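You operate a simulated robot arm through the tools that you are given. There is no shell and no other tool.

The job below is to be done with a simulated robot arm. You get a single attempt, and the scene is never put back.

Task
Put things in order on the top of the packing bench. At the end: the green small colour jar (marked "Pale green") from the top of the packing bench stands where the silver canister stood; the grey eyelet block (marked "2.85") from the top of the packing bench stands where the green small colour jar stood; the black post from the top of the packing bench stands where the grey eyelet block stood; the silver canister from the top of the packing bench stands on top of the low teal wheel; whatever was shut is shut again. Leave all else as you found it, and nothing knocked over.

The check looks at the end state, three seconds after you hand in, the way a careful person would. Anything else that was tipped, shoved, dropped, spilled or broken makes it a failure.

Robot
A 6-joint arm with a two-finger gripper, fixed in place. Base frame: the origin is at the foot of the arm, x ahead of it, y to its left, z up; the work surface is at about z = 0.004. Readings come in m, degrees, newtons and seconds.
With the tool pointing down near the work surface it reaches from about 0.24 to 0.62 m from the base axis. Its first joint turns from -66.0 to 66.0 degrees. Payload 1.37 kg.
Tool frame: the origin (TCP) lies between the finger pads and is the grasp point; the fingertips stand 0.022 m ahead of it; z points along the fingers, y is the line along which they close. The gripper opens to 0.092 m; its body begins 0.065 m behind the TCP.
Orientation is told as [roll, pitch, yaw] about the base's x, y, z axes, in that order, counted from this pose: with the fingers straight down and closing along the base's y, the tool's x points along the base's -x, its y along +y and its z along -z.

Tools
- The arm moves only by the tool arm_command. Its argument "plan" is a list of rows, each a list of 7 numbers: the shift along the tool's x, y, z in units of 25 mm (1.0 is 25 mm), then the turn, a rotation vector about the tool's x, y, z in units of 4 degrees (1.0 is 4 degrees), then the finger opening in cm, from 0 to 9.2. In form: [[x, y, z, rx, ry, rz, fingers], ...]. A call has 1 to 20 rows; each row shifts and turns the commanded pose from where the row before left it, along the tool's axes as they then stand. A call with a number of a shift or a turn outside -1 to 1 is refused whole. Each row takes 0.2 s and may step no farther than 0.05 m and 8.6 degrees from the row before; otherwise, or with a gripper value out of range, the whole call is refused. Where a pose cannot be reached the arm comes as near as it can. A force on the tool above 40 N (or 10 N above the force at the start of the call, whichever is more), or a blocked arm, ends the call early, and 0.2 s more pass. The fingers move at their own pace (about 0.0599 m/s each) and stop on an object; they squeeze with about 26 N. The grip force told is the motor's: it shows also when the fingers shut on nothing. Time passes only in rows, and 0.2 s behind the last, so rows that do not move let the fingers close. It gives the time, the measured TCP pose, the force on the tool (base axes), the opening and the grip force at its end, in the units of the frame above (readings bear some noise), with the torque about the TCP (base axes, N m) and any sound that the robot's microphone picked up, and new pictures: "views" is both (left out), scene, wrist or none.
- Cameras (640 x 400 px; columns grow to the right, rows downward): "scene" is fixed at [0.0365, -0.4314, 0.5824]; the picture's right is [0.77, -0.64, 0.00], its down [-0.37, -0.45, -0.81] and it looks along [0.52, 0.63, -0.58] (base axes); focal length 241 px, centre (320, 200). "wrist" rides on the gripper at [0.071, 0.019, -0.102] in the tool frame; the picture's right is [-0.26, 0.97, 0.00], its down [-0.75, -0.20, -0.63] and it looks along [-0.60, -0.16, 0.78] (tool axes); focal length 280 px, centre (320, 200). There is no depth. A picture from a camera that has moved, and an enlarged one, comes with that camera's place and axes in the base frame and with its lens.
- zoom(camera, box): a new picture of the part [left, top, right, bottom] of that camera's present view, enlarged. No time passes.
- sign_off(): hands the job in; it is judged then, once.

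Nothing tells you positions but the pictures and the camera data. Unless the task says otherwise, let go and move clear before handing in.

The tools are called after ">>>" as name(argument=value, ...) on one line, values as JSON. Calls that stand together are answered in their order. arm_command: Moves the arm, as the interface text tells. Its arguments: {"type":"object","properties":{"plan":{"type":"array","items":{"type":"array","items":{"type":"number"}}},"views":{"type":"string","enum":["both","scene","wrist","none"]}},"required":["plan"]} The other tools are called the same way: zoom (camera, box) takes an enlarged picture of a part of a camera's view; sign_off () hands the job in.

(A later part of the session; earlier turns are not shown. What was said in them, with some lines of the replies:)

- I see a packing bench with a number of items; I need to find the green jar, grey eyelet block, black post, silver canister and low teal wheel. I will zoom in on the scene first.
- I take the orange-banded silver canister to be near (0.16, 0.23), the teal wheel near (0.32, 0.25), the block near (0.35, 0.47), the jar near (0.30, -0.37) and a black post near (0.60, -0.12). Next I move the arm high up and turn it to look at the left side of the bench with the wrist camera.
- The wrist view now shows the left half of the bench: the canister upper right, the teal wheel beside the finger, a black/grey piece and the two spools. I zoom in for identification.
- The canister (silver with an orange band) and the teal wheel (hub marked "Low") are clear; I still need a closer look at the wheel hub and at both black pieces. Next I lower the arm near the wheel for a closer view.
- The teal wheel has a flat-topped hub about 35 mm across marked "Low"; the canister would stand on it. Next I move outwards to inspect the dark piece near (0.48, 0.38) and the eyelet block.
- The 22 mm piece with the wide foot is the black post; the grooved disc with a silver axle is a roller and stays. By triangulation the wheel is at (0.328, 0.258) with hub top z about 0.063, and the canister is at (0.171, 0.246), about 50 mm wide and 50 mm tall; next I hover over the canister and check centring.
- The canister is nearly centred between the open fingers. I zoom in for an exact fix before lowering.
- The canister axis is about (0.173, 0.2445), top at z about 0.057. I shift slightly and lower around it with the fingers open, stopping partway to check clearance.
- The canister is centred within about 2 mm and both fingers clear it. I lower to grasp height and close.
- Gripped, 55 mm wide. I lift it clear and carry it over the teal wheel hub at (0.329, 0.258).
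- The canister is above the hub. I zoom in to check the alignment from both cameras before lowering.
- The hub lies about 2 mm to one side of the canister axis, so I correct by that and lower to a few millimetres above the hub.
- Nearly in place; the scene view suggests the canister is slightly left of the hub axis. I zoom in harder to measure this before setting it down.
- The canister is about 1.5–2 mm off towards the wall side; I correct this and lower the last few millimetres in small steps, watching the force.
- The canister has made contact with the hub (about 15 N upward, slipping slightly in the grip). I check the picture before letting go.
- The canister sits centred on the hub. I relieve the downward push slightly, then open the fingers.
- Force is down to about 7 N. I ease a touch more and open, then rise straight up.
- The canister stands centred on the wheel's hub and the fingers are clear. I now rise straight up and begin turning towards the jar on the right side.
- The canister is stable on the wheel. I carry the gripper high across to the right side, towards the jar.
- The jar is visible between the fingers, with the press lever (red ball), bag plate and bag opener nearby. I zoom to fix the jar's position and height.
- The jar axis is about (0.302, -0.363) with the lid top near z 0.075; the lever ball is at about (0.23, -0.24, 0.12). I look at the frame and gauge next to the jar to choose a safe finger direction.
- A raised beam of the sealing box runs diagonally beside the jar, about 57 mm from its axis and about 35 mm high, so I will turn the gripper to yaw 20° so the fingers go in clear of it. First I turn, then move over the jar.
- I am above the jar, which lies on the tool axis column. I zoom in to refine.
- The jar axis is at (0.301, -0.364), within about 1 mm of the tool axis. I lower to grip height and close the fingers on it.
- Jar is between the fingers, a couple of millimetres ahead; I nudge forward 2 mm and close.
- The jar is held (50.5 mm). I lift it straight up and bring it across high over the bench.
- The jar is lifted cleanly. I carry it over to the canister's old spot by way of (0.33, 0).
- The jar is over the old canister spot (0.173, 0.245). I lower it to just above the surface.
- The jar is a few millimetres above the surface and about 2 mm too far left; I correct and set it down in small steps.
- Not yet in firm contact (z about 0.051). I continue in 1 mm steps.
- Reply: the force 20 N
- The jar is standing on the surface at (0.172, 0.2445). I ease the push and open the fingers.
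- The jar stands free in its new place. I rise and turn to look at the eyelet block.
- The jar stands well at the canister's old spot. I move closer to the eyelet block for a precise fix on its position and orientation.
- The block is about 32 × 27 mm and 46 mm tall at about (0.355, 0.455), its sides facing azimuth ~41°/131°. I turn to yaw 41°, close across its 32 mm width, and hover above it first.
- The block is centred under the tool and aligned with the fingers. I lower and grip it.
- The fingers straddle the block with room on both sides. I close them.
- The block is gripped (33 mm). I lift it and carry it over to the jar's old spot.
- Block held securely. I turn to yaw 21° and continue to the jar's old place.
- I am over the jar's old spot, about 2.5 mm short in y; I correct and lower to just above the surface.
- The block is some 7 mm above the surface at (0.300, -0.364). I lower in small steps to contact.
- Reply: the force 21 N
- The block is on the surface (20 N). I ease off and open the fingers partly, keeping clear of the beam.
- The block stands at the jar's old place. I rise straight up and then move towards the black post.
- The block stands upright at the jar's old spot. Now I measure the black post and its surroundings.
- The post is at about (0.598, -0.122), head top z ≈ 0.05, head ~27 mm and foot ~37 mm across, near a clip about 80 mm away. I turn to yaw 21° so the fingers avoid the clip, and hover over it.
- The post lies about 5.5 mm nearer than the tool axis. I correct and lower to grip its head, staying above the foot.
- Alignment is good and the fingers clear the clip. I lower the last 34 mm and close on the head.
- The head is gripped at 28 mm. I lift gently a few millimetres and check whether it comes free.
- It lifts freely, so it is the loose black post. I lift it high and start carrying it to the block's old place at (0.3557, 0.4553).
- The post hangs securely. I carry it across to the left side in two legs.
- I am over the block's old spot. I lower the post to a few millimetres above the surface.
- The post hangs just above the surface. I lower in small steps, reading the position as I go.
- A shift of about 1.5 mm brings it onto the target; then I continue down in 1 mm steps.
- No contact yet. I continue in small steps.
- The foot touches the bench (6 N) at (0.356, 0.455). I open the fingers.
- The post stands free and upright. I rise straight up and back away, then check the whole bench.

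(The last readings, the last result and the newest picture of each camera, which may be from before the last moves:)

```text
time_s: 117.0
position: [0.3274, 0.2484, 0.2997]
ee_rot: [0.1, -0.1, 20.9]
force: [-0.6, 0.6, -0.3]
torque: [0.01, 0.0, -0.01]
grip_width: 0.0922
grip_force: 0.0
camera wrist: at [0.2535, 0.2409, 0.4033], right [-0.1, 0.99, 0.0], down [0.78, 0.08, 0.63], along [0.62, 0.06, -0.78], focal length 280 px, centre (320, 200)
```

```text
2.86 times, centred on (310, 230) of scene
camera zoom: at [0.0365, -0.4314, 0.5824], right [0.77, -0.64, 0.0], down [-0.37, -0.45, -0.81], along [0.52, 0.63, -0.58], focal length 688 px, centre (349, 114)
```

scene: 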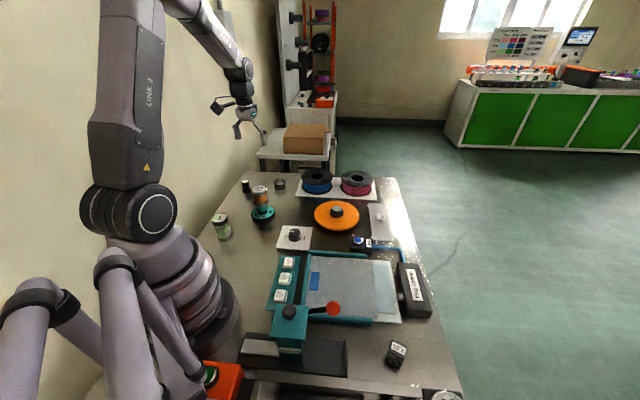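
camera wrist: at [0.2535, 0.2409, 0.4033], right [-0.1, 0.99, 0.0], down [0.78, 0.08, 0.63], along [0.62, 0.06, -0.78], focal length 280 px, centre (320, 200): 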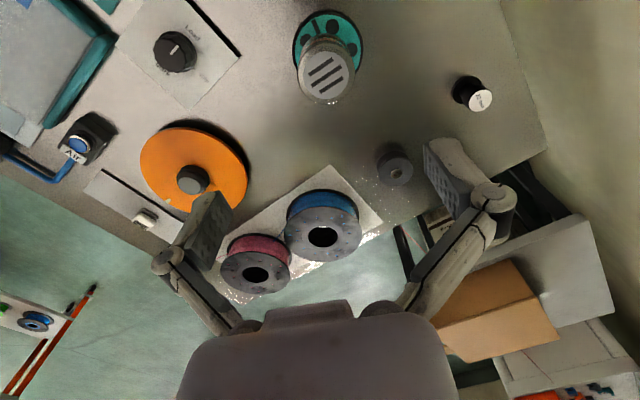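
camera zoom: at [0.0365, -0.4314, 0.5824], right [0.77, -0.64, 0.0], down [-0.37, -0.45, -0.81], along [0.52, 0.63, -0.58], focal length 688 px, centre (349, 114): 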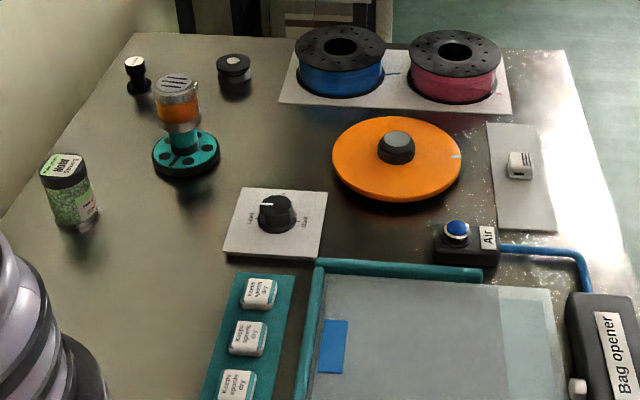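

Everything is in order: the canister is on the teal wheel, the jar at the canister's old spot, the block at the jar's, and the post at the block's. All stand upright, nothing else has moved, and the gripper is empty and clear, so I hand in.

>>> sign_off()

```text
The job is handed in.
```

The four moves are done and the job is handed in. In the last pictures every piece stood upright and nothing else on the bench had moved.

| Piece | Where it stands now |
|---|---|
| Silver canister (orange band) | On the hub of the teal wheel, centred to within about 1 mm |
| Green jar "Pale green" | Where the canister stood, at about (0.172, 0.245) |
| Grey eyelet block "2.85" | Where the jar stood, at about (0.302, -0.364) |
| Black post | Where the block stood, at about (0.356, 0.455) |

- **Black post:** I took it to be the piece marked "22 mm" that stood on the grey plate. The grooved black disc with the silver axle looked like a roller, so I left it alone.
- **Teal wheel:** it has a raised hub marked "Low". The canister is wider than the flat ring around the hub, so it stands on the hub itself.
- **Block orientation:** it is turned about 20° from how it faced before, to keep the fingers clear of the beam beside it.
- **Shut things:** I opened nothing, so nothing needed shutting again.
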